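You operate a simulated robot arm through the tools that you are given. There is no shell and no other tool. Be economical: measure what you need, move in short steps, check, and stop when the job is done.

Carry out the task below with a simulated robot arm. There is one attempt and no reset: what you move stays moved.

TASK
Take the brown block from the top of the shelf table and put it on top of the yellow tape roll there. Then push the strip cabinet door shut. Then take the cardboard tube from the front table and put it on the yellow issue slip. Then open the lower yellow bar. Keep to this order.

The check looks at the end state, three seconds after you hand in, the way a careful person would. Anything else that was tipped, shoved, dropped, spilled or broken makes it a failure.

THE ROBOT
A 7-joint arm with a fingered hand on a trunk, on a base that drives. Base frame: it is fixed to the floor where the robot stands at the start and does not move with it; the origin is under the middle of the robot, x ahead of it, y to its left, z up. Lengths are in m, angles in rad, forces in N, time in s.
With the tool pointing down near the work surface it reaches from about 0.32 to 0.7 m from the robot's upright axis, wherever it stands. Its first joint turns from -1.204 to 3.002 rad. Places, roughly: brown block (2x4x5 cm) [0.5, -0.2, 0.8]; cardboard tube (5x5x15 cm) [0.4, -0.7, 0.9]; issue slip [0, -1.25, 0.75]; lower yellow bar [2.8, 6.4, 0.6]; strip cabinet door [-2.4, 2.1, 0.3]; yellow tape roll (8x8x4 cm) [1.1, -0.3, 0.8]. Payload 3.4 kg.
Tool frame: the origin (TCP) lies between the finger pads and is the grasp point; the fingertips stand 0.025 m ahead of it; z points along the fingers, y is the line along which they close. The gripper opens to 0.088 m. The gripper's body begins 0.029 m behind the TCP. The gripper is a hand of 5 fingers: y runs from the thumb to the fingers, the wrist lies at [-0.013, -0.097, -0.162] in the tool frame, and closing takes about 1.5 s.
Orientation is that of the tool frame in the base frame, as a unit quaternion [x, y, z, w]. With the fingers straight down and the wrist toward the robot, the tool's x, y and z point along [0, 1, 0], [1, 0, 0] and [0, 0, -1] of the base frame.

THE INTERFACE
- The arm moves only by the tool step_arm. Its argument "deltas" is a list of rows, each an object of numbers (a shift or turn left out is 0, a gripper value left out holds the last): "wx", "wy", "wz": the turn, a rotation vector about the base's x, y, z in rad; "tx", "ty", "tz": the shift along the base's x, y, z in cm; "gripper": the opening, from 0 (shut) to 1 (fully open). In form: [{"wx": .., "wy": .., "wz": .., "tx": .., "ty": .., "tz": .., "gripper": ..}, ...]. A call has 1 to 8 rows; each row is the pose to reach, as a shift and turn from the pose commanded when the call began. Each row takes 0.2 s and may step no farther than 0.05 m and 0.15 rad from the row before; otherwise, or with a gripper value out of range, the whole call is refused. Where a pose cannot be reached the arm comes as near as it can. A force on the tool above 40 N (or 10 N above the force at the start of the call, whichever is more), or a blocked arm, ends the call early, and 0.2 s more pass. Each finger travels about 0.153 m/s and halts on what it meets, pressing with about 31 N; the grip force reading is that of the motor and also rises with nothing between the fingers. The clock runs only during rows and for 0.2 s after the last one: add rows that repeat a pose to give the fingers time. It gives the time, the measured TCP pose, the force on the tool (base axes), the opening and the grip force at its end, in the units of the frame above (readings bear some noise), with the torque about the TCP (base axes, N m) and any sound that the robot's microphone picked up.
- Cameras (640 x 400 px; columns grow to the right, rows downward): "scene" is now at [0.1183, -0.0479, 1.3302]; the picture's right is [-0.56, -0.83, -0.00], its down [-0.55, 0.37, -0.75] and it looks along [0.62, -0.42, -0.66] (base axes); focal length 282 px, centre (320, 200). "wrist" rides on the gripper at [0.059, -0.079, -0.105] in the tool frame; the picture's right is [-0.73, 0.32, -0.61], its down [-0.62, -0.68, 0.38] and it looks along [-0.29, 0.66, 0.70] (tool axes); focal length 234 px, centre (320, 200). There is no depth. A picture from a camera that has moved, and an enlarged one, comes with that camera's place and axes in the base frame and with its lens.
- get_image(camera): a new picture of that camera. It takes no simulated time.
- lift_body(by): slides the trunk up (or, below 0, down) by that many m; the arm and the scene camera ride with it, the base frame stays. It gives what a move gives, with no picture.
- base_move(legs): drives the robot by 1 to 6 legs, each [ahead, left, turn to the left] in m, m and rad, along the robot's own axes; the way and the turn of a leg run together, so that a leg with both is an arc; at most 1.5 m and 3.142 rad a leg. The arm and the cameras ride along, it lands a little off, and it stops where it bumps. It gives what a move gives.
- grasp_type(shape): the hand has 5 fingers and takes this shape, open, in about a second: jaw (thumb against the fingers, like two jaws); tri (thumb and two fingers); tip (a fingertip pinch); poke (one finger out to press); point (the index stretched); flat (the hand flat); cup (the hand cupped); fist (a fist). The gripper value then closes the fingers along that shape, each until it touches; the sizes above hold for jaw. It gives what a move gives, with no picture.
- head_to(pan, tilt): turns the head with the scene camera to pan (to the left, within 1.501 rad either way) and tilt (down, from -0.506 to 1.204), counted from straight ahead of the robot. It gives what a move gives.
- zoom(camera, box): a new picture of the part [left, top, right, bottom] of that camera's present view, enlarged. It takes no simulated time.
- sign_off(): hands the job in; it is judged then, once.

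Go step by step. Nothing tells you exact positions but the pictures and the camera data: compare them with the known pose of the tool, close in by small moves and look again before you grip or let go. The budget is 165 turns and 108 pictures, counting those below and the enlarged ones. Unless the task says otherwise, let go and move clear before handing in, and close with one line.

The tools are called after "Emit:" as name(argument=value, ...) on one line, values as JSON. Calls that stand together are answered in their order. step_arm: Moves the arm, as the interface text tells. Its arguments: {"type":"object","properties":{"deltas":{"type":"array"}},"required":["deltas"]} The other tools are called the same way: lift_body (by) slides the trunk up or down; grasp_type (shape) gives the hand a shape; base_move (legs) drives the base; head_to (pan, tilt) turns the head that bears the scene camera; get_image (camera) takes a picture; zoom (camera, box) takes an enlarged picture of a part of a camera's view; sign_off () hands the job in.

At the start:

```text
t: 0.0
ee_pos: [0.386, -0.3878, 1.0652]
tcp_rot: [0.707, 0.707, 0.0, 0.0]
ft_force: [-0.3, 0.1, -0.2]
ft_torque: [0.01, 0.01, -0.02]
gripper_width: 0.0875
grasp_force: 0.0
shape: jaw
trunk travel left (down, up): [-0.6, 0.34]
robot x, y, heading: [-0.0009, 0.0019, 0.003]
head pan, tilt: [-0.59, 0.723]
```

scene: 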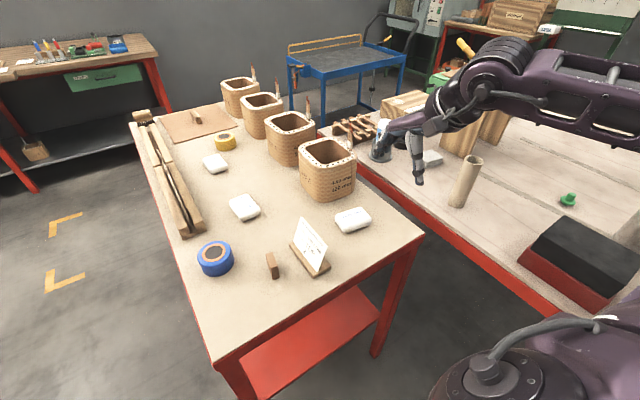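
wrist: 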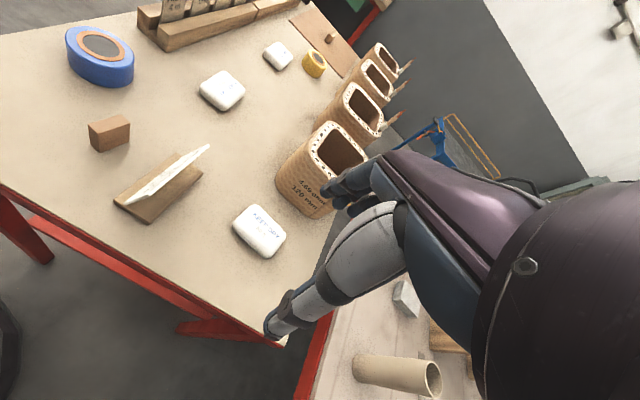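

I see the block near [0.49, -0.17, 0.8] and the yellow roll near [1.09, -0.28, 0.8]. I'll zoom on both before planning the grip.

Emit:
zoom(camera="scene", box=[180, 210, 340, 310])

Emit:
zoom(camera="scene", box=[130, 70, 290, 170])

```text
4.00 times, centred on (260, 260) of scene
camera zoom: at [0.1183, -0.0479, 1.3302], right [-0.56, -0.83, 0.0], down [-0.55, 0.37, -0.75], along [0.62, -0.42, -0.66], focal length 1129 px, centre (560, -40)
```

zoom: 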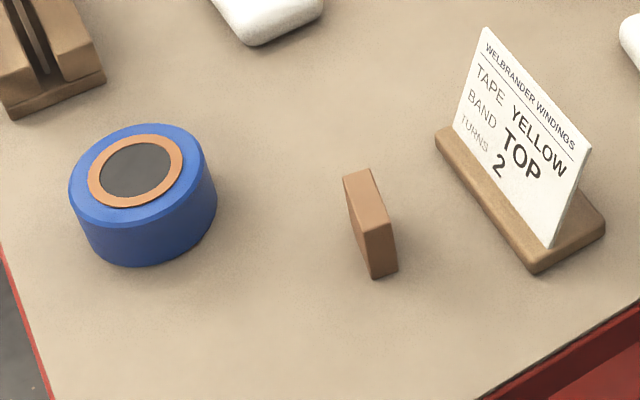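

```text
4.00 times, centred on (210, 120) of scene
camera zoom: at [0.1183, -0.0479, 1.3302], right [-0.56, -0.83, 0.0], down [-0.55, 0.37, -0.75], along [0.62, -0.42, -0.66], focal length 1129 px, centre (760, 520)
```

zoom: 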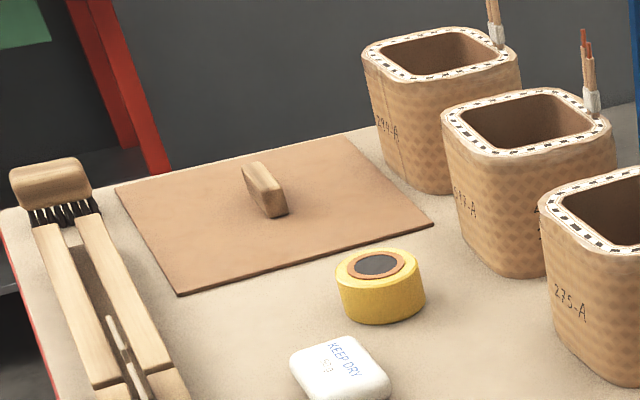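

The block stands on its 2x4 cm end near [0.495, -0.174], long side about along x. I need to know whether the rolls have open holes, so I'll look closer.

Emit:
zoom(camera="scene", box=[205, 125, 245, 155])

Emit:
zoom(camera="scene", box=[190, 232, 290, 292])

```text
13.33 times, centred on (225, 140) of scene
camera zoom: at [0.1183, -0.0479, 1.3302], right [-0.56, -0.83, 0.0], down [-0.55, 0.37, -0.75], along [0.62, -0.42, -0.66], focal length 3763 px, centre (1587, 1000)
```

zoom: 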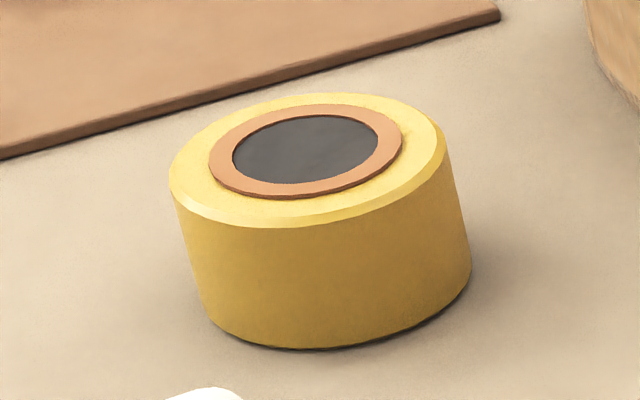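

```text
6.40 times, centred on (240, 262) of scene
camera zoom: at [0.1183, -0.0479, 1.3302], right [-0.56, -0.83, 0.0], down [-0.55, 0.37, -0.75], along [0.62, -0.42, -0.66], focal length 1806 px, centre (832, -197)
```

zoom: 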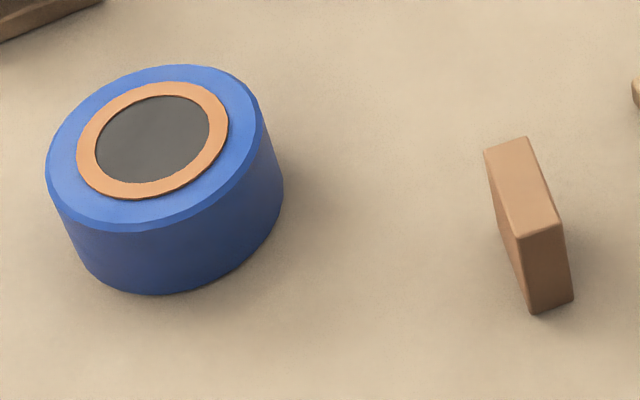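

The roll's centre is a filled disc, so the block can stand on it. I'll move above the block with the closing line along the block's 4 cm side (a turn of about -0.16), then look.

Emit:
step_arm(deltas=[{"tx": 2.2, "ty": 4.3, "wz": -0.04, "gripper": 1}, {"tx": 4.4, "ty": 8.6, "wz": -0.08}, {"tx": 6.6, "ty": 12.9, "wz": -0.12}, {"tx": 8.8, "ty": 17.2, "wz": -0.16}, {"tx": 10.9, "ty": 21.4, "wz": -0.16}, {"tx": 10.9, "ty": 21.4, "tz": -4.5, "wz": -0.16}, {"tx": 10.9, "ty": 21.4, "tz": -9, "wz": -0.16}, {"tx": 10.9, "ty": 21.4, "tz": -13.5, "wz": -0.16}])

Emit:
get_image(camera="wrist")

Emit:
get_image(camera="scene")

```text
t: 1.8
ee_pos: [0.4962, -0.1736, 0.9302]
tcp_rot: [0.761, 0.649, 0.0, -0.001]
ft_force: [-0.4, -0.7, -0.9]
ft_torque: [-0.02, 0.01, -0.04]
gripper_width: 0.0877
grasp_force: 0.1
shape: jaw
trunk travel left (down, up): [-0.6, 0.34]
robot x, y, heading: [0.0014, -0.0034, -0.003]
head pan, tilt: [-0.59, 0.723]
```

```text
101 pictures are left
camera wrist: at [0.4254, -0.1022, 1.0344], right [0.2, -0.77, 0.61], down [-0.77, -0.51, -0.38], along [0.6, -0.39, -0.7], focal length 234 px, centre (320, 200)
```

wrist: 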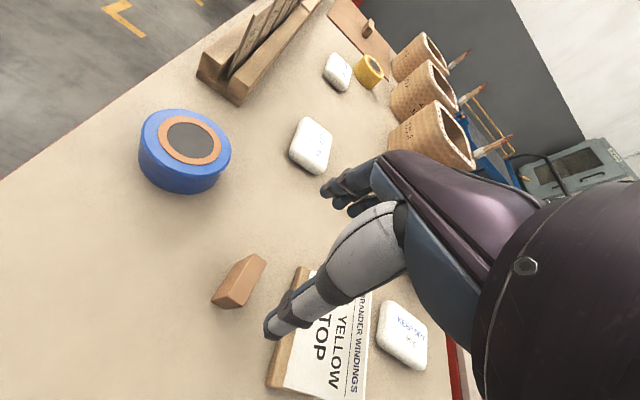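

```text
100 pictures are left
camera scene: at [0.1196, -0.0486, 1.3301], right [-0.56, -0.83, 0.0], down [-0.55, 0.37, -0.75], along [0.62, -0.42, -0.66], focal length 282 px, centre (320, 200)
```

scene: 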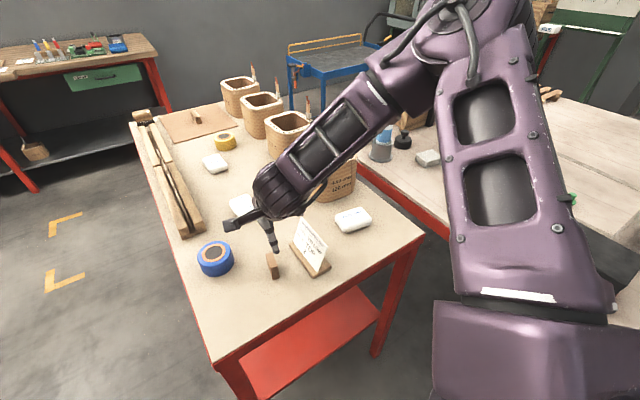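

Estimates agree: block at about [0.49, -0.173]. Zooming in the wrist view to refine before I descend.

Emit:
zoom(camera="wrist", box=[180, 230, 300, 330])

Emit:
zoom(camera="scene", box=[210, 200, 330, 290])

```text
4.00 times, centred on (240, 280) of wrist
camera zoom: at [0.4254, -0.1022, 1.0344], right [0.2, -0.77, 0.61], down [-0.77, -0.51, -0.38], along [0.6, -0.39, -0.7], focal length 937 px, centre (640, -120)
```

zoom: 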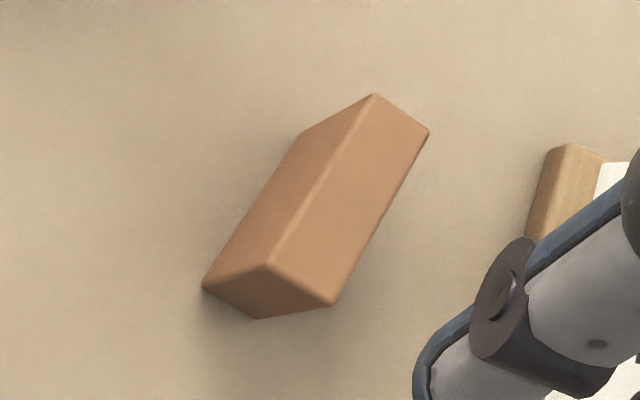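

```text
4.44 times, centred on (270, 245) of scene
camera zoom: at [0.1196, -0.0486, 1.3301], right [-0.56, -0.83, 0.0], down [-0.55, 0.37, -0.75], along [0.62, -0.42, -0.66], focal length 1254 px, centre (542, 0)
```

zoom: 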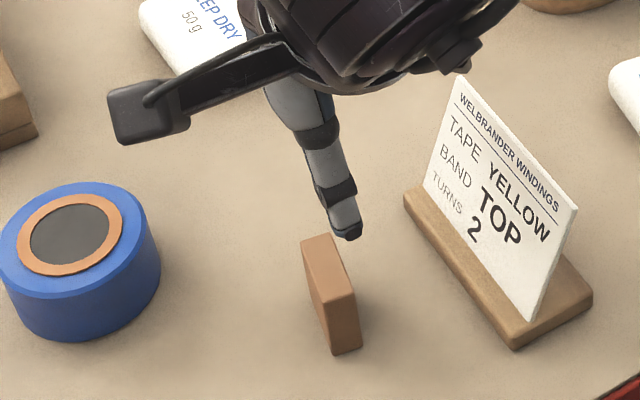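

Block centre about [0.49, -0.173], yaw -0.17, and the hand clears the sign. Descending around it now, then looking before closing.

Emit:
step_arm(deltas=[{"tx": -0.5, "tz": -4}, {"tx": -0.5, "tz": -8}, {"tx": -0.5, "tz": -11}, {"tx": -0.5, "tz": -12.8}])

Emit:
get_image(camera="wrist")

Emit:
zoom(camera="scene", box=[210, 200, 330, 290])

```text
t: 2.8
ee_pos: [0.4845, -0.1831, 0.8224]
tcp_rot: [0.761, 0.649, 0.001, 0.003]
ft_force: [-0.6, 3.5, 16.1]
ft_torque: [-0.15, -0.7, 0.14]
gripper_width: 0.0874
grasp_force: 0.1
shape: jaw
out of reach, approached as far as the arm can: row 3, 4
trunk travel left (down, up): [-0.6, 0.34]
robot x, y, heading: [0.0043, -0.0031, -0.001]
head pan, tilt: [-0.59, 0.723]
```

```text
97 pictures are left
camera wrist: at [0.4139, -0.1121, 0.9269], right [0.2, -0.77, 0.61], down [-0.77, -0.51, -0.39], along [0.61, -0.39, -0.69], focal length 234 px, centre (320, 200)
```

wrist: 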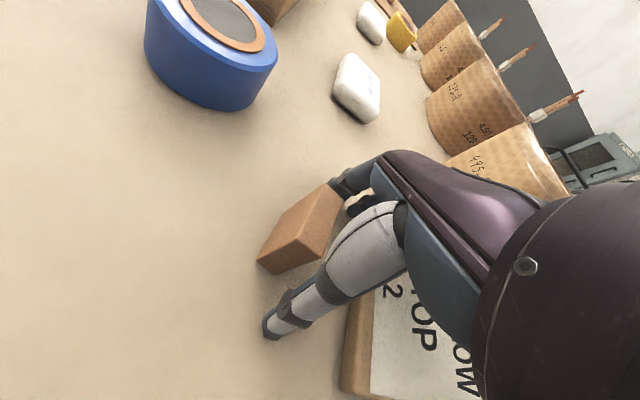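

```text
4.44 times, centred on (270, 245) of scene
camera zoom: at [0.1158, -0.0456, 1.3308], right [-0.56, -0.83, 0.0], down [-0.55, 0.37, -0.75], along [0.63, -0.42, -0.66], focal length 1254 px, centre (542, 0)
```

zoom: 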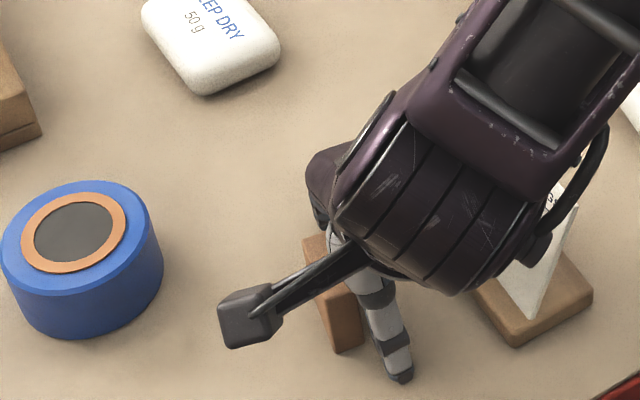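

Contact of 16 N and out-of-reach: I back straight up and reassess.

Emit:
step_arm(deltas=[{"tz": 4}, {"tz": 8}, {"tz": 8}])

Emit:
get_image(camera="scene")

Emit:
get_image(camera="wrist")

```text
t: 3.6
ee_pos: [0.4865, -0.1878, 0.9]
tcp_rot: [0.761, 0.648, -0.001, 0.0]
ft_force: [0.1, 0.1, 1.1]
ft_torque: [-0.01, 0.01, 0.0]
gripper_width: 0.088
grasp_force: 0.0
shape: jaw
trunk travel left (down, up): [-0.6, 0.34]
robot x, y, heading: [-0.0003, -0.0001, 0.003]
head pan, tilt: [-0.59, 0.723]
```

```text
95 pictures are left
camera scene: at [0.1192, -0.0481, 1.33], right [-0.56, -0.83, 0.0], down [-0.55, 0.37, -0.75], along [0.62, -0.42, -0.66], focal length 282 px, centre (320, 200)
```

scene: 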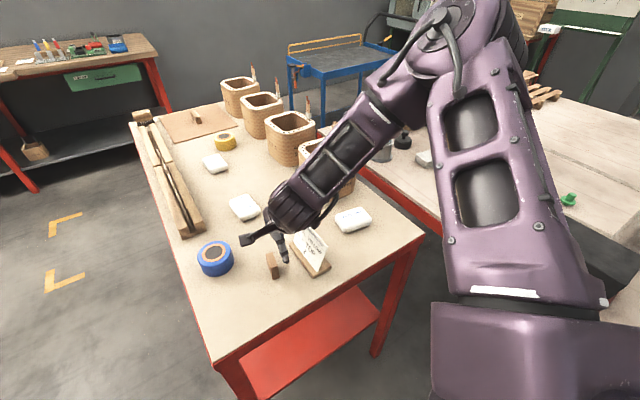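

```text
94 pictures are left
camera wrist: at [0.4159, -0.1155, 1.0043], right [0.2, -0.77, 0.61], down [-0.77, -0.51, -0.38], along [0.6, -0.39, -0.7], focal length 234 px, centre (320, 200)
```

wrist: 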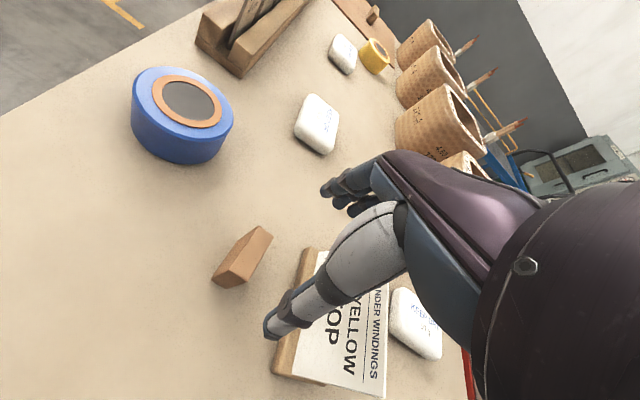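

The contact point works out to the finger tips touching the table: triangulating, the table is about z 0.79 and the block's top 0.84, with its centre near [0.479, -0.167]. I'll re-centre and descend to a TCP of 0.833.

Emit:
step_arm(deltas=[{"tx": -0.7, "ty": 2.1}, {"tx": -0.7, "ty": 2.1, "tz": -4}, {"tx": -0.7, "ty": 2.1, "tz": -6.7}, {"tx": -0.7, "ty": 2.1, "tz": -6.7}])

Emit:
get_image(camera="wrist")

```text
t: 4.6
ee_pos: [0.4766, -0.1638, 0.8334]
tcp_rot: [0.762, 0.647, 0.0, 0.0]
ft_force: [0.2, 0.6, 0.9]
ft_torque: [-0.03, 0.01, 0.01]
gripper_width: 0.0877
grasp_force: 0.1
shape: jaw
trunk travel left (down, up): [-0.6, 0.34]
robot x, y, heading: [0.0005, -0.0019, 0.0]
head pan, tilt: [-0.59, 0.723]
```

```text
93 pictures are left
camera wrist: at [0.4066, -0.0933, 0.9384], right [0.2, -0.77, 0.61], down [-0.77, -0.51, -0.38], along [0.6, -0.39, -0.7], focal length 234 px, centre (320, 200)
```

wrist: 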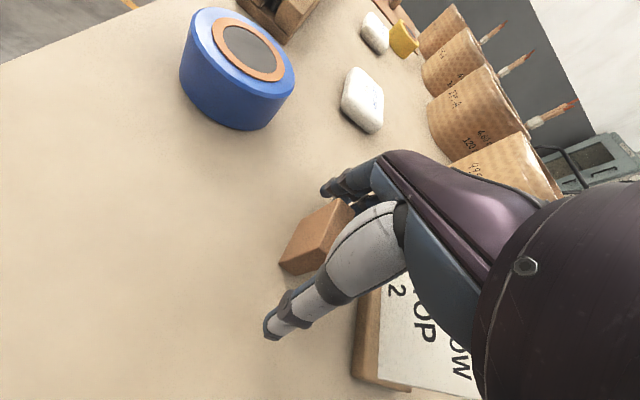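

The block now sits between thumb and fingers; closing.

Emit:
step_arm(deltas=[{"gripper": 0}, {"gripper": 0}, {"gripper": 0}, {"gripper": 0}, {"gripper": 0}, {"gripper": 0}, {"gripper": 0}, {"gripper": 0}])

Emit:
get_image(camera="wrist")

```text
t: 6.4
ee_pos: [0.4766, -0.1646, 0.8337]
tcp_rot: [0.761, 0.648, 0.0, 0.0]
ft_force: [-0.7, -0.7, 1.2]
ft_torque: [0.02, -0.05, -0.05]
gripper_width: 0.03
grasp_force: 31.3
shape: jaw
trunk travel left (down, up): [-0.6, 0.34]
robot x, y, heading: [0.0005, 0.0003, -0.0]
head pan, tilt: [-0.59, 0.723]
```

```text
92 pictures are left
camera wrist: at [0.4066, -0.0933, 0.9387], right [0.2, -0.77, 0.61], down [-0.77, -0.51, -0.38], along [0.6, -0.39, -0.7], focal length 234 px, centre (320, 200)
```

wrist: 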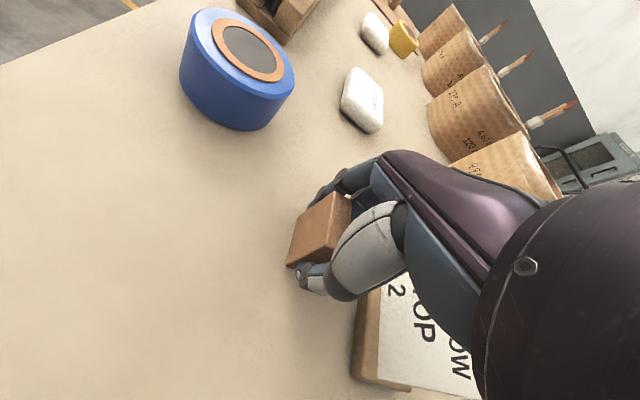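

Gripped. Lifting and checking.

Emit:
step_arm(deltas=[{"tz": 4}, {"tz": 8}, {"tz": 12}, {"tz": 16}])

Emit:
get_image(camera="scene")

Emit:
zoom(camera="wrist", box=[240, 140, 440, 320])

```text
t: 7.4
ee_pos: [0.4753, -0.1619, 0.9949]
tcp_rot: [0.761, 0.648, 0.0, 0.001]
ft_force: [-0.4, -0.3, -1.3]
ft_torque: [0.0, 0.0, -0.01]
gripper_width: 0.0294
grasp_force: 30.6
shape: jaw
trunk travel left (down, up): [-0.6, 0.34]
robot x, y, heading: [-0.0008, -0.0004, -0.001]
head pan, tilt: [-0.59, 0.723]
```

```text
91 pictures are left
camera scene: at [0.1173, -0.0475, 1.3302], right [-0.56, -0.83, 0.0], down [-0.55, 0.37, -0.75], along [0.62, -0.42, -0.66], focal length 282 px, centre (320, 200)
```

scene: 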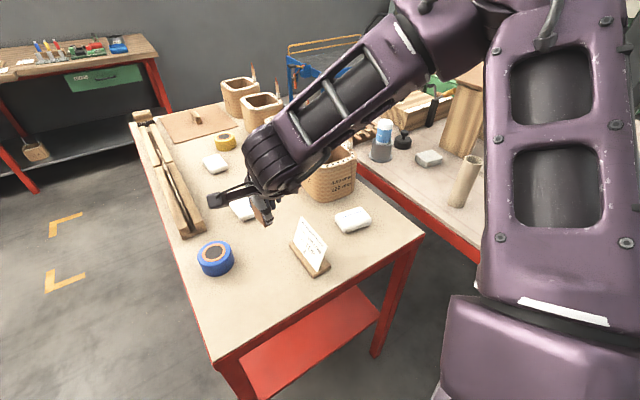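

```text
2.22 times, centred on (340, 230) of wrist
camera zoom: at [0.4057, -0.0915, 1.0988], right [0.2, -0.77, 0.61], down [-0.77, -0.51, -0.38], along [0.6, -0.39, -0.69], focal length 520 px, centre (276, 133)
```

zoom: 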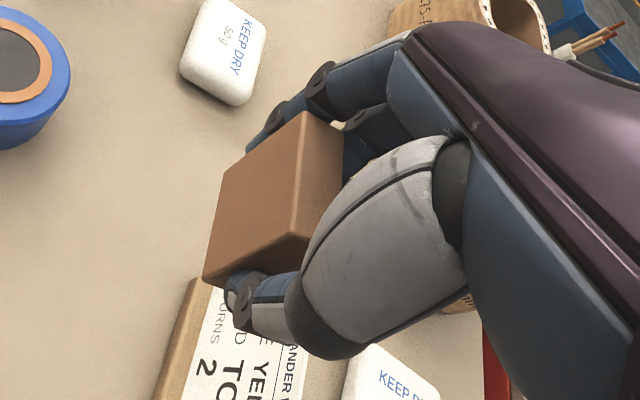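

The block is held upright. Before driving around the table's left side I'll look at the floor there.

Emit:
head_to(pan=0.5, tilt=0.6)

Emit:
get_image(camera="scene")

```text
t: 8.7
ee_pos: [0.477, -0.1626, 0.9939]
tcp_rot: [0.762, 0.648, 0.0, 0.001]
ft_force: [0.8, -0.3, -0.8]
ft_torque: [0.02, -0.01, -0.01]
gripper_width: 0.0297
grasp_force: 31.5
shape: jaw
trunk travel left (down, up): [-0.6, 0.34]
robot x, y, heading: [-0.002, 0.001, 0.005]
head pan, tilt: [0.499, 0.6]
```

```text
89 pictures are left
camera scene: at [0.1262, 0.0412, 1.3407], right [0.48, -0.88, 0.0], down [-0.5, -0.27, -0.83], along [0.72, 0.39, -0.56], focal length 282 px, centre (320, 200)
```

scene: 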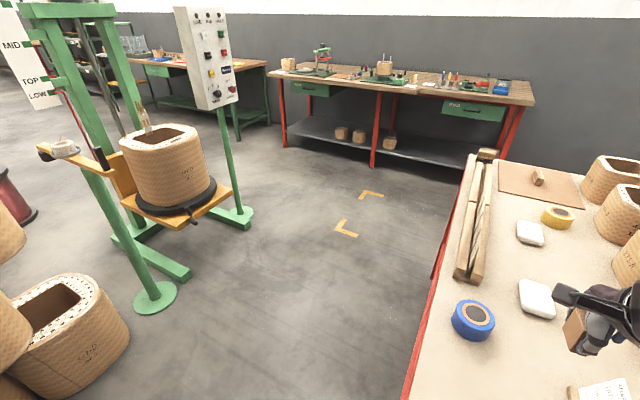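

The aisle left of the table is clear out to about y 0.9. I'll drive left, then ahead alongside the table, and turn right to face it.

Emit:
base_move(legs=[[0, 0.48, 0], [1.1, 0, 0], [0, 0, -1.571]])

Emit:
head_to(pan=-0.2, tilt=0.9)

Emit:
get_image(camera="scene")

```text
t: 10.8
ee_pos: [0.4763, 0.1527, 0.994]
tcp_rot: [0.763, 0.646, -0.002, 0.002]
ft_force: [0.6, 0.4, -0.5]
ft_torque: [-0.09, 0.02, -0.03]
gripper_width: 0.0293
grasp_force: 30.9
shape: jaw
trunk travel left (down, up): [-0.6, 0.34]
robot x, y, heading: [0.0023, 0.3131, -0.005]
head pan, tilt: [0.499, 0.6]
stopped in leg 1: the robot was blocked; the commanded pose is now the measured one
```

```text
t: 11.9
ee_pos: [0.4761, 0.1473, 0.9926]
tcp_rot: [0.763, 0.646, 0.0, 0.001]
ft_force: [-0.1, 0.0, -1.3]
ft_torque: [-0.01, 0.04, 0.0]
gripper_width: 0.0297
grasp_force: 31.0
shape: jaw
trunk travel left (down, up): [-0.6, 0.34]
robot x, y, heading: [0.0021, 0.3162, -0.002]
head pan, tilt: [-0.201, 0.901]
```

```text
88 pictures are left
camera scene: at [0.1228, 0.2965, 1.3159], right [-0.2, -0.98, 0.0], down [-0.77, 0.16, -0.62], along [0.61, -0.13, -0.78], focal length 282 px, centre (320, 200)
```

scene: 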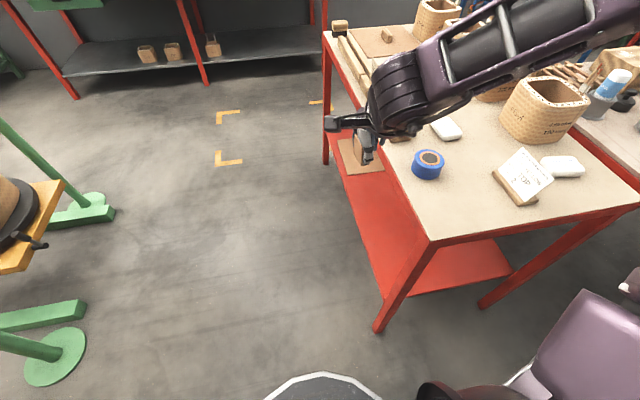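

Something blocked me on the left. Looking that way.

Emit:
head_to(pan=1.3, tilt=0.9)

Emit:
get_image(camera="scene")

```text
t: 13.5
ee_pos: [0.4767, 0.1476, 0.9935]
tcp_rot: [0.763, 0.646, 0.0, 0.0]
ft_force: [-0.1, 0.2, 0.2]
ft_torque: [0.01, -0.02, -0.01]
gripper_width: 0.0299
grasp_force: 30.9
shape: jaw
trunk travel left (down, up): [-0.6, 0.34]
robot x, y, heading: [-0.0002, 0.315, -0.001]
head pan, tilt: [1.3, 0.901]
```

```text
87 pictures are left
camera scene: at [0.0693, 0.3844, 1.3159], right [0.96, -0.27, 0.0], down [-0.21, -0.75, -0.62], along [0.17, 0.6, -0.78], focal length 282 px, centre (320, 200)
```

scene: 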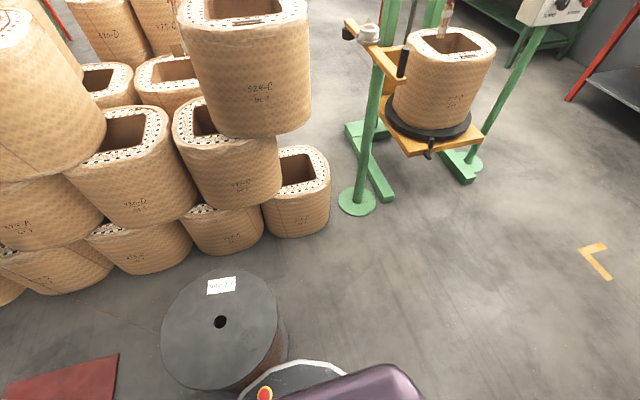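

I touched a black cable reel on the left; it looks unmoved and upright. I'll go ahead first, then ease left to y≈0.46.

Emit:
base_move(legs=[[0.15, 0, 0], [0.45, 0.15, 0], [0.5, 0, 0], [0, 0, -1.571]])

Emit:
head_to(pan=-0.2, tilt=0.9)

Emit:
get_image(camera="scene")

```text
t: 23.6
ee_pos: [0.9207, -0.0138, 0.9935]
tcp_rot: [0.997, -0.08, 0.0, 0.0]
ft_force: [-0.4, -0.1, 0.1]
ft_torque: [0.0, 0.02, 0.02]
gripper_width: 0.0295
grasp_force: 31.0
shape: jaw
trunk travel left (down, up): [-0.6, 0.34]
robot x, y, heading: [1.0837, 0.4604, -1.571]
head pan, tilt: [1.3, 0.901]
```

```text
t: 25.2
ee_pos: [0.9216, -0.0156, 0.9939]
tcp_rot: [0.997, -0.08, 0.0, 0.0]
ft_force: [1.0, -0.2, -1.0]
ft_torque: [-0.01, 0.0, 0.01]
gripper_width: 0.0294
grasp_force: 31.0
shape: jaw
trunk travel left (down, up): [-0.6, 0.34]
robot x, y, heading: [1.0858, 0.4642, -1.57]
head pan, tilt: [-0.201, 0.901]
```

```text
86 pictures are left
camera scene: at [1.068, 0.3371, 1.3159], right [-0.98, 0.2, 0.0], down [0.16, 0.77, -0.62], along [-0.12, -0.61, -0.78], focal length 282 px, centre (320, 200)
```

scene: 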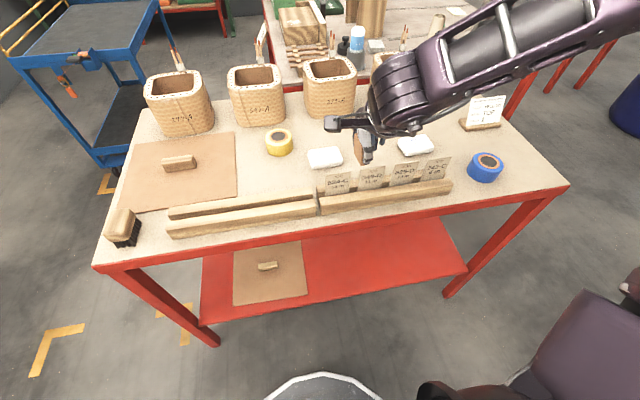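

Roll disc centre is about [1.061, -0.271]. I'll move 0.11 m closer, then bring the block over it.

Emit:
base_move(legs=[[0.11, 0, 0]])

Emit:
step_arm(deltas=[{"tx": 3.4, "ty": -3.5}, {"tx": 6.8, "ty": -7}, {"tx": 10.2, "ty": -10.5}, {"tx": 13.5, "ty": -14}])

Emit:
get_image(camera="wrist")

Emit:
get_image(camera="scene")

```text
t: 26.4
ee_pos: [0.9231, -0.1244, 0.9938]
tcp_rot: [0.997, -0.08, -0.001, 0.001]
ft_force: [0.7, 0.8, -1.2]
ft_torque: [-0.04, -0.02, 0.0]
gripper_width: 0.0295
grasp_force: 31.0
shape: jaw
trunk travel left (down, up): [-0.6, 0.34]
robot x, y, heading: [1.0837, 0.3573, -1.565]
head pan, tilt: [-0.201, 0.901]
```

```text
t: 27.4
ee_pos: [0.9895, -0.2127, 1.0044]
tcp_rot: [0.997, -0.08, 0.0, 0.0]
ft_force: [-0.9, -0.2, -0.2]
ft_torque: [0.01, -0.02, -0.03]
gripper_width: 0.0293
grasp_force: 30.7
shape: jaw
out of reach, approached as far as the arm can: row 3, 4
trunk travel left (down, up): [-0.6, 0.34]
robot x, y, heading: [1.083, 0.3541, -1.568]
head pan, tilt: [-0.201, 0.901]
```

```text
85 pictures are left
camera wrist: at [1.058, -0.1439, 1.1098], right [-0.77, -0.2, 0.61], down [-0.51, 0.77, -0.38], along [-0.39, -0.6, -0.7], focal length 234 px, centre (320, 200)
```

wrist: 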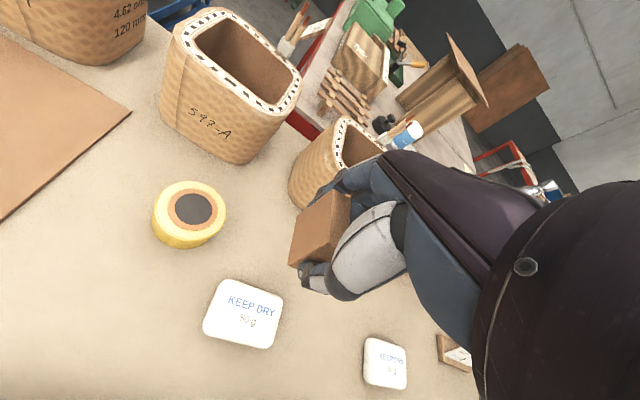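

```text
84 pictures are left
camera scene: at [1.0682, 0.2267, 1.3158], right [-0.98, 0.2, 0.0], down [0.16, 0.77, -0.62], along [-0.12, -0.61, -0.78], focal length 282 px, centre (320, 200)
```

scene: 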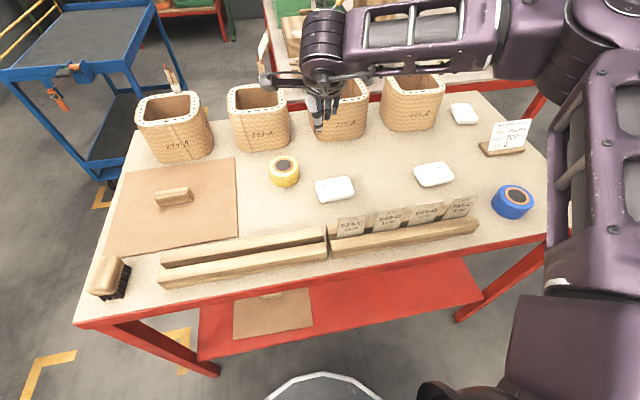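

The arm ran out of reach there. I'll shift the base left (+x) so the hand lines up in x, then reach forward while going lower.

Emit:
base_move(legs=[[0.02, 0.07, 0]])

Emit:
step_arm(deltas=[{"ty": -2, "tz": -3}, {"ty": -4, "tz": -5}])

```text
t: 28.4
ee_pos: [1.0594, -0.2331, 1.005]
tcp_rot: [0.997, -0.08, 0.001, 0.0]
ft_force: [0.2, 0.6, 0.2]
ft_torque: [-0.01, 0.07, 0.04]
gripper_width: 0.029
grasp_force: 31.5
shape: jaw
trunk travel left (down, up): [-0.6, 0.34]
robot x, y, heading: [1.1539, 0.3338, -1.568]
head pan, tilt: [-0.201, 0.901]
```

```text
t: 29.0
ee_pos: [1.036, -0.2501, 0.9693]
tcp_rot: [0.997, -0.08, 0.001, 0.0]
ft_force: [-0.5, -0.5, -0.5]
ft_torque: [0.04, 0.0, -0.01]
gripper_width: 0.0289
grasp_force: 30.7
shape: jaw
out of reach, approached as far as the arm can: row 1, 2
trunk travel left (down, up): [-0.6, 0.34]
robot x, y, heading: [1.1552, 0.333, -1.572]
head pan, tilt: [-0.201, 0.901]
```

Reach is still limited, probably because the shoulder is too high. I'll pull in and up, then lower the trunk.

Emit:
step_arm(deltas=[{"ty": 3, "tz": 4}, {"ty": 6, "tz": 8}, {"ty": 6, "tz": 12}, {"ty": 6, "tz": 15}])

Emit:
lift_body(by=-0.15)

Emit:
get_image(camera="scene")

```text
t: 30.0
ee_pos: [1.0354, -0.1889, 1.1208]
tcp_rot: [0.997, -0.079, 0.0, 0.001]
ft_force: [1.2, 0.6, 0.6]
ft_torque: [-0.02, -0.01, -0.01]
gripper_width: 0.0289
grasp_force: 31.1
shape: jaw
trunk travel left (down, up): [-0.6, 0.34]
robot x, y, heading: [1.1574, 0.33, -1.569]
head pan, tilt: [-0.201, 0.901]
```

```text
t: 31.7
ee_pos: [1.0344, -0.1884, 0.9693]
tcp_rot: [0.997, -0.08, 0.0, 0.001]
ft_force: [-0.8, 0.2, -0.6]
ft_torque: [-0.02, -0.02, 0.01]
gripper_width: 0.0288
grasp_force: 31.0
shape: jaw
trunk travel left (down, up): [-0.45, 0.49]
robot x, y, heading: [1.1539, 0.3294, -1.571]
head pan, tilt: [-0.201, 0.901]
```

```text
83 pictures are left
camera scene: at [1.1383, 0.2074, 1.1659], right [-0.98, 0.2, 0.0], down [0.15, 0.77, -0.62], along [-0.12, -0.61, -0.78], focal length 282 px, centre (320, 200)
```

scene: 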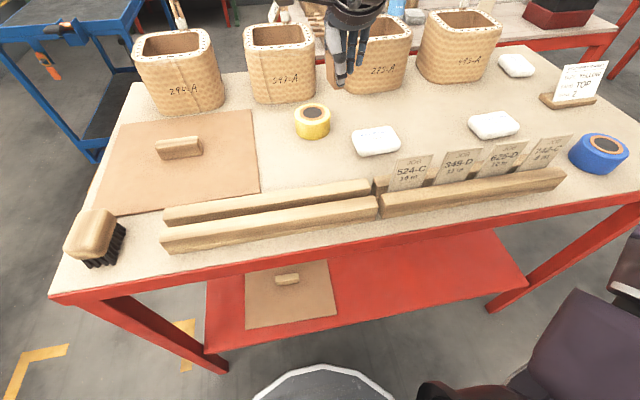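

Roll confirmed at about [1.060, -0.273]. Reaching over it with the trunk lower.

Emit:
step_arm(deltas=[{"tx": 1.3, "ty": -4}, {"tx": 2.6, "ty": -8.4}, {"tx": 2.6, "ty": -8.4}])

Emit:
get_image(camera="wrist")

```text
t: 32.5
ee_pos: [1.0381, -0.2554, 0.9612]
tcp_rot: [0.997, -0.079, 0.001, 0.0]
ft_force: [0.0, -0.4, -0.8]
ft_torque: [0.03, -0.01, 0.0]
gripper_width: 0.0289
grasp_force: 30.8
shape: jaw
out of reach, approached as far as the arm can: row 2, 3
trunk travel left (down, up): [-0.45, 0.49]
robot x, y, heading: [1.1521, 0.3356, -1.567]
head pan, tilt: [-0.201, 0.901]
```

```text
82 pictures are left
camera wrist: at [1.1075, -0.1868, 1.0669], right [-0.77, -0.2, 0.61], down [-0.51, 0.77, -0.38], along [-0.39, -0.6, -0.7], focal length 234 px, centre (320, 200)
```

wrist: 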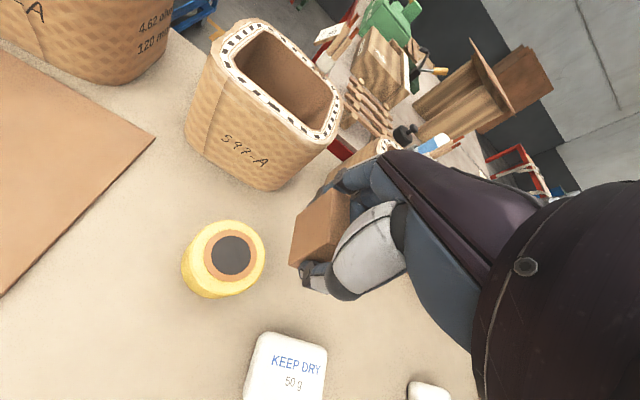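

Reach ends just short; there's about 8 cm between the base and the table edge. I'll pull the hand in 4 cm, then edge the base 5 cm ahead and 2.4 cm left.

Emit:
step_arm(deltas=[{"ty": 4}])

Emit:
base_move(legs=[[0.05, 0.024, 0]])

Emit:
step_arm(deltas=[{"ty": -0.8}, {"ty": -0.8}])

Emit:
get_image(camera="wrist")

Emit:
get_image(camera="scene")

```text
t: 32.9
ee_pos: [1.0368, -0.2133, 0.9663]
tcp_rot: [0.997, -0.08, 0.0, 0.001]
ft_force: [-0.1, 0.0, 0.1]
ft_torque: [-0.03, -0.04, 0.02]
gripper_width: 0.0287
grasp_force: 31.2
shape: jaw
trunk travel left (down, up): [-0.45, 0.49]
robot x, y, heading: [1.1513, 0.3328, -1.573]
head pan, tilt: [-0.201, 0.901]
```

```text
t: 33.9
ee_pos: [1.0621, -0.2668, 0.9636]
tcp_rot: [0.997, -0.08, 0.0, 0.0]
ft_force: [0.1, -0.6, 0.2]
ft_torque: [0.05, -0.01, -0.01]
gripper_width: 0.0287
grasp_force: 30.9
shape: jaw
trunk travel left (down, up): [-0.45, 0.49]
robot x, y, heading: [1.1802, 0.2847, -1.572]
head pan, tilt: [-0.201, 0.901]
```

```text
t: 34.5
ee_pos: [1.0615, -0.2724, 0.964]
tcp_rot: [0.997, -0.08, 0.0, -0.001]
ft_force: [-0.1, -0.1, -0.8]
ft_torque: [0.04, 0.01, 0.01]
gripper_width: 0.0287
grasp_force: 31.2
shape: jaw
trunk travel left (down, up): [-0.45, 0.49]
robot x, y, heading: [1.1816, 0.2816, -1.568]
head pan, tilt: [-0.201, 0.901]
```

```text
81 pictures are left
camera wrist: at [1.1312, -0.2033, 1.0692], right [-0.77, -0.2, 0.61], down [-0.51, 0.77, -0.38], along [-0.39, -0.6, -0.7], focal length 234 px, centre (320, 200)
```

wrist: 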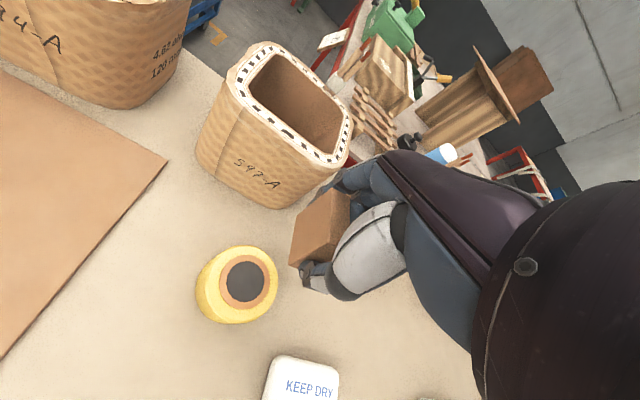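

```text
80 pictures are left
camera scene: at [1.162, 0.1589, 1.1659], right [-0.98, 0.2, 0.0], down [0.15, 0.77, -0.62], along [-0.12, -0.61, -0.78], focal length 282 px, centre (320, 200)
```

scene: 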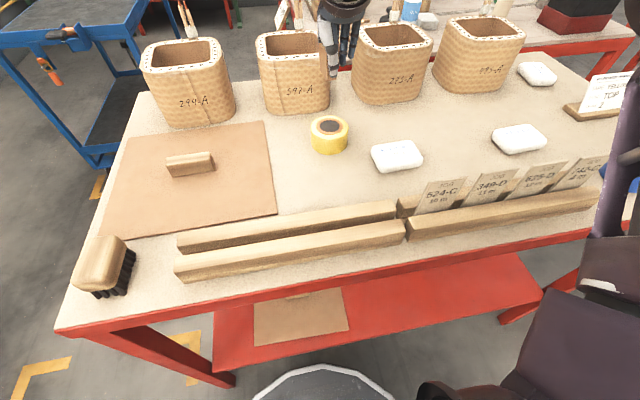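

Wrist and scene put the roll at about [1.060, -0.268], and the block sits about 9 mm beyond the TCP along the closing line. I'll shift 1.2 cm back, then descend to just above.

Emit:
step_arm(deltas=[{"ty": 1.2, "tz": -2}, {"ty": 1.2, "tz": -5}, {"ty": 1.2, "tz": -7.3}, {"ty": 1.2, "tz": -7.3}])

Emit:
get_image(camera="wrist")

Emit:
get_image(camera="scene")

```text
t: 35.5
ee_pos: [1.0619, -0.2618, 0.8914]
tcp_rot: [0.997, -0.08, 0.001, -0.001]
ft_force: [0.1, 0.3, -1.0]
ft_torque: [-0.02, 0.0, 0.01]
gripper_width: 0.0289
grasp_force: 31.2
shape: jaw
trunk travel left (down, up): [-0.45, 0.49]
robot x, y, heading: [1.1836, 0.2858, -1.57]
head pan, tilt: [-0.201, 0.901]
```

```text
79 pictures are left
camera wrist: at [1.1314, -0.1917, 0.9964], right [-0.77, -0.2, 0.61], down [-0.51, 0.77, -0.38], along [-0.39, -0.6, -0.7], focal length 234 px, centre (320, 200)
```

wrist: 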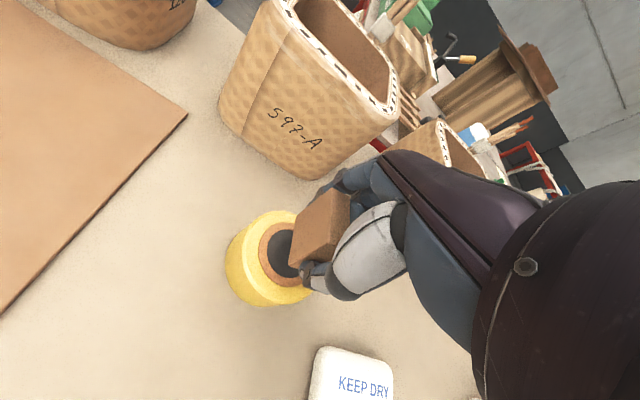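

```text
78 pictures are left
camera scene: at [1.1623, 0.1589, 1.1659], right [-0.98, 0.2, 0.0], down [0.15, 0.77, -0.62], along [-0.12, -0.61, -0.78], focal length 282 px, centre (320, 200)
```

scene: 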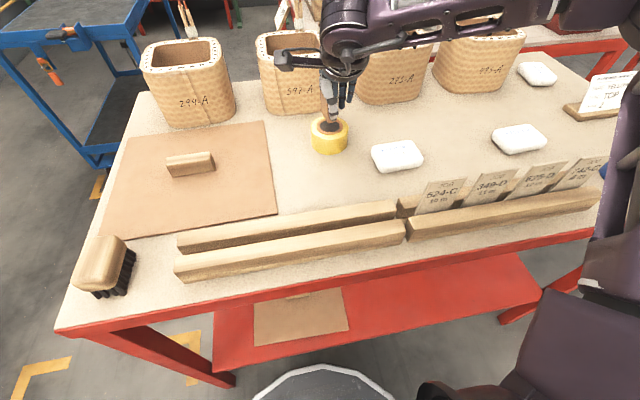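

Emit:
zoom(camera="scene", box=[280, 80, 380, 160])

Emit:
zoom(camera="wrist", box=[210, 160, 370, 320])

```text
5.00 times, centred on (330, 120) of scene
camera zoom: at [1.1623, 0.1589, 1.1659], right [-0.98, 0.2, 0.0], down [0.15, 0.77, -0.62], along [-0.12, -0.61, -0.78], focal length 1411 px, centre (270, 600)
```

zoom: 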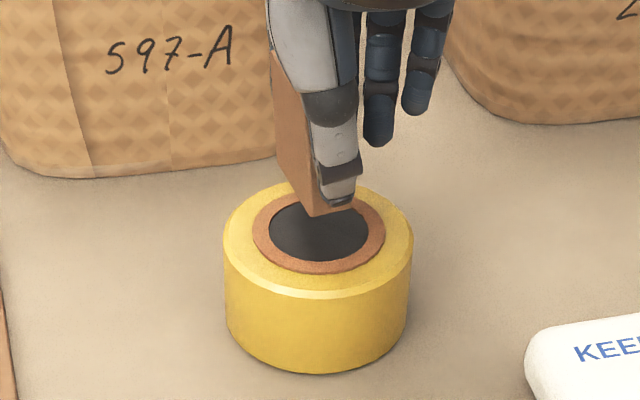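

```text
2.50 times, centred on (290, 240) of wrist
camera zoom: at [1.1314, -0.1917, 0.9964], right [-0.77, -0.2, 0.61], down [-0.51, 0.77, -0.38], along [-0.39, -0.6, -0.7], focal length 585 px, centre (395, 100)
```

zoom: 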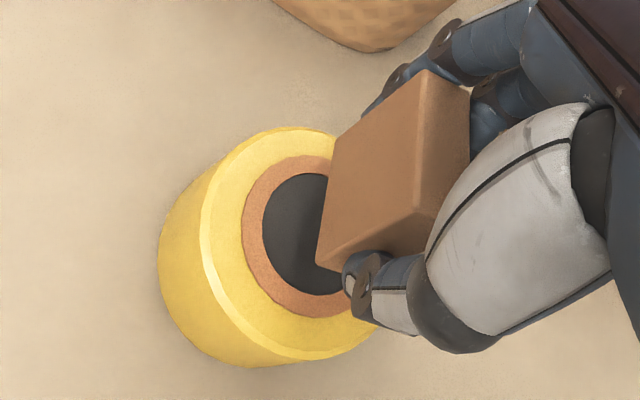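

Triangulating: block bottom at z≈0.863 centred near [1.064, -0.265], roll top at z≈0.845 centred [1.062, -0.259]. I'll shift 0.6 cm and lower about 1.6 cm.

Emit:
step_arm(deltas=[{"ty": 0.6, "tx": -0.1}, {"ty": 0.6, "tx": -0.1, "tz": -0.8}, {"ty": 0.6, "tx": -0.1, "tz": -1.5}, {"ty": 0.6, "tx": -0.1, "tz": -1.5}])

Emit:
zoom(camera="scene", box=[280, 80, 380, 160])

Emit:
zoom(camera="wrist", box=[210, 160, 370, 320])

```text
t: 36.5
ee_pos: [1.0617, -0.2557, 0.8765]
tcp_rot: [0.997, -0.08, 0.0, 0.0]
ft_force: [0.7, 0.1, -0.1]
ft_torque: [0.03, 0.01, 0.04]
gripper_width: 0.0287
grasp_force: 31.0
shape: jaw
trunk travel left (down, up): [-0.45, 0.49]
robot x, y, heading: [1.1776, 0.2828, -1.571]
head pan, tilt: [-0.201, 0.901]
```

```text
5.00 times, centred on (330, 120) of scene
camera zoom: at [1.1622, 0.1588, 1.1659], right [-0.98, 0.2, 0.0], down [0.15, 0.77, -0.62], along [-0.12, -0.61, -0.78], focal length 1411 px, centre (270, 600)
```

zoom: 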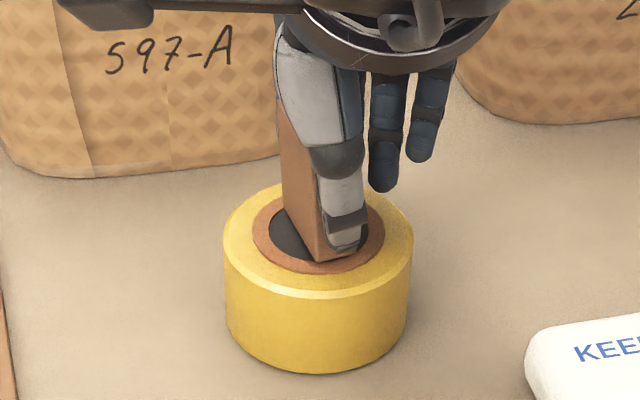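

```text
2.50 times, centred on (290, 240) of wrist
camera zoom: at [1.1301, -0.1858, 0.9808], right [-0.77, -0.2, 0.61], down [-0.51, 0.77, -0.38], along [-0.39, -0.6, -0.7], focal length 585 px, centre (395, 100)
```

zoom: 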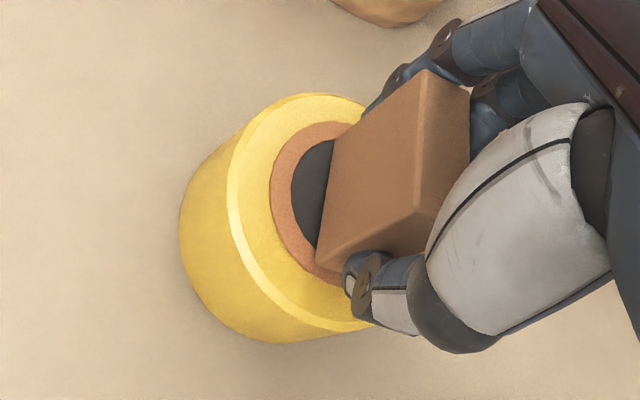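

Well centred. Lowering gently until contact.

Emit:
step_arm(deltas=[{"tz": -0.2}, {"tz": -0.4}])

Emit:
zoom(camera="scene", box=[280, 80, 380, 160])

```text
t: 37.1
ee_pos: [1.0592, -0.2555, 0.8739]
tcp_rot: [0.997, -0.08, 0.001, 0.001]
ft_force: [-1.5, 0.0, 2.7]
ft_torque: [-0.12, -0.02, -0.03]
gripper_width: 0.0288
grasp_force: 30.8
shape: jaw
trunk travel left (down, up): [-0.45, 0.49]
robot x, y, heading: [1.1801, 0.2847, -1.567]
head pan, tilt: [-0.201, 0.901]
```

```text
5.00 times, centred on (330, 120) of scene
camera zoom: at [1.1622, 0.1594, 1.166], right [-0.98, 0.2, 0.0], down [0.15, 0.77, -0.62], along [-0.12, -0.61, -0.78], focal length 1411 px, centre (270, 600)
```

zoom: 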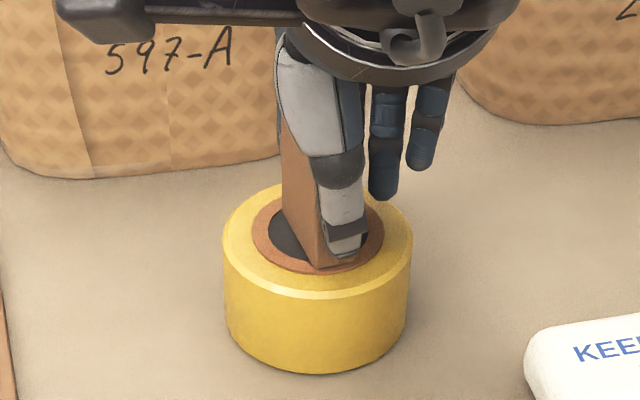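

Contact felt (about 3 N more). Pressing 1 mm further and opening gradually.

Emit:
step_arm(deltas=[{"tz": -0.1}, {"tz": -0.1, "gripper": 0.36}, {"tz": -0.1, "gripper": 0.42}, {"tz": -0.1, "gripper": 0.5}, {"tz": -0.1, "gripper": 0.65}, {"tz": -0.1, "gripper": 0.8}, {"tz": -0.1, "gripper": 1}, {"tz": -0.1, "gripper": 1}])

Emit:
zoom(camera="scene", box=[280, 80, 380, 160])

Emit:
zoom(camera="wrist", box=[210, 160, 370, 320])

```text
t: 38.9
ee_pos: [1.0604, -0.2542, 0.871]
tcp_rot: [0.997, -0.081, 0.0, 0.0]
ft_force: [0.2, -0.1, -0.9]
ft_torque: [0.0, 0.02, 0.02]
gripper_width: 0.0878
grasp_force: 0.0
shape: jaw
trunk travel left (down, up): [-0.45, 0.49]
robot x, y, heading: [1.1784, 0.2827, -1.571]
head pan, tilt: [-0.201, 0.901]
```

```text
5.00 times, centred on (330, 120) of scene
camera zoom: at [1.1622, 0.1589, 1.1659], right [-0.98, 0.2, 0.0], down [0.15, 0.77, -0.62], along [-0.12, -0.61, -0.78], focal length 1411 px, centre (270, 600)
```

zoom: 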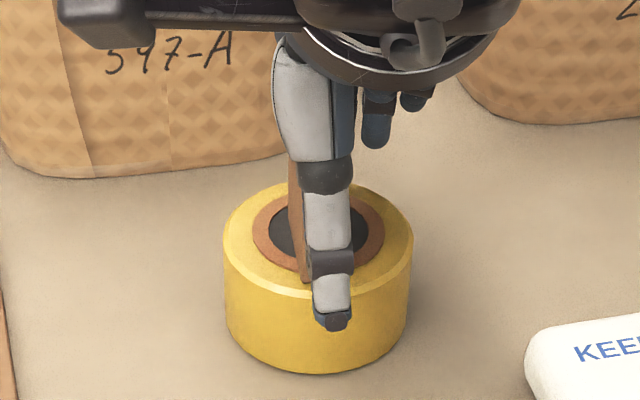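

```text
2.50 times, centred on (290, 240) of wrist
camera zoom: at [1.13, -0.1852, 0.9759], right [-0.77, -0.2, 0.61], down [-0.51, 0.77, -0.38], along [-0.39, -0.6, -0.7], focal length 585 px, centre (395, 100)
```

zoom: 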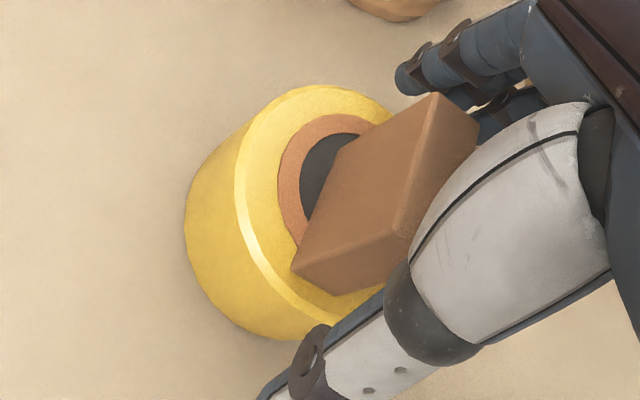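

The block stands on the roll, pulled about 1 cm toward the thumb. Rising straight up to look.

Emit:
step_arm(deltas=[{"tz": 2}, {"tz": 5}, {"tz": 9}, {"tz": 13}])

Emit:
zoom(camera="scene", box=[280, 80, 380, 160])

Emit:
zoom(camera="wrist", box=[170, 220, 330, 340])

```text
t: 39.9
ee_pos: [1.061, -0.252, 0.9997]
tcp_rot: [0.997, -0.079, 0.001, 0.0]
ft_force: [-0.5, 0.2, 0.2]
ft_torque: [0.02, -0.02, 0.03]
gripper_width: 0.0881
grasp_force: 0.1
shape: jaw
trunk travel left (down, up): [-0.45, 0.49]
robot x, y, heading: [1.1803, 0.2816, -1.566]
head pan, tilt: [-0.201, 0.901]
```

```text
5.00 times, centred on (330, 120) of scene
camera zoom: at [1.1623, 0.1589, 1.1659], right [-0.98, 0.2, 0.0], down [0.15, 0.77, -0.62], along [-0.12, -0.61, -0.78], focal length 1411 px, centre (270, 600)
```

zoom: 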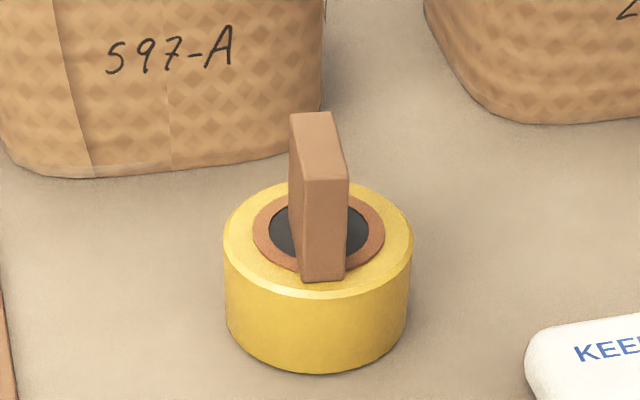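

```text
3.33 times, centred on (250, 280) of wrist
camera zoom: at [1.1293, -0.1842, 1.105], right [-0.77, -0.2, 0.61], down [-0.51, 0.77, -0.38], along [-0.39, -0.6, -0.7], focal length 781 px, centre (553, -67)
```

zoom: 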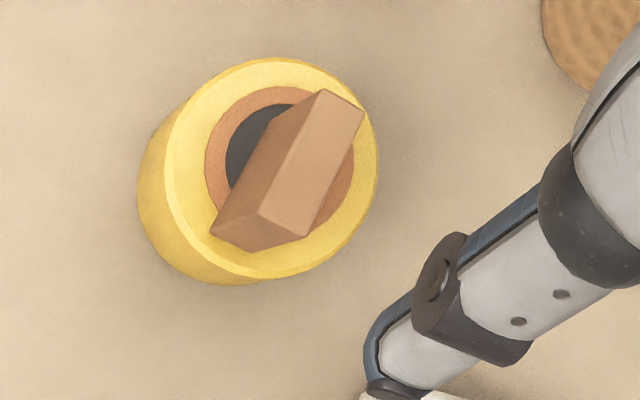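

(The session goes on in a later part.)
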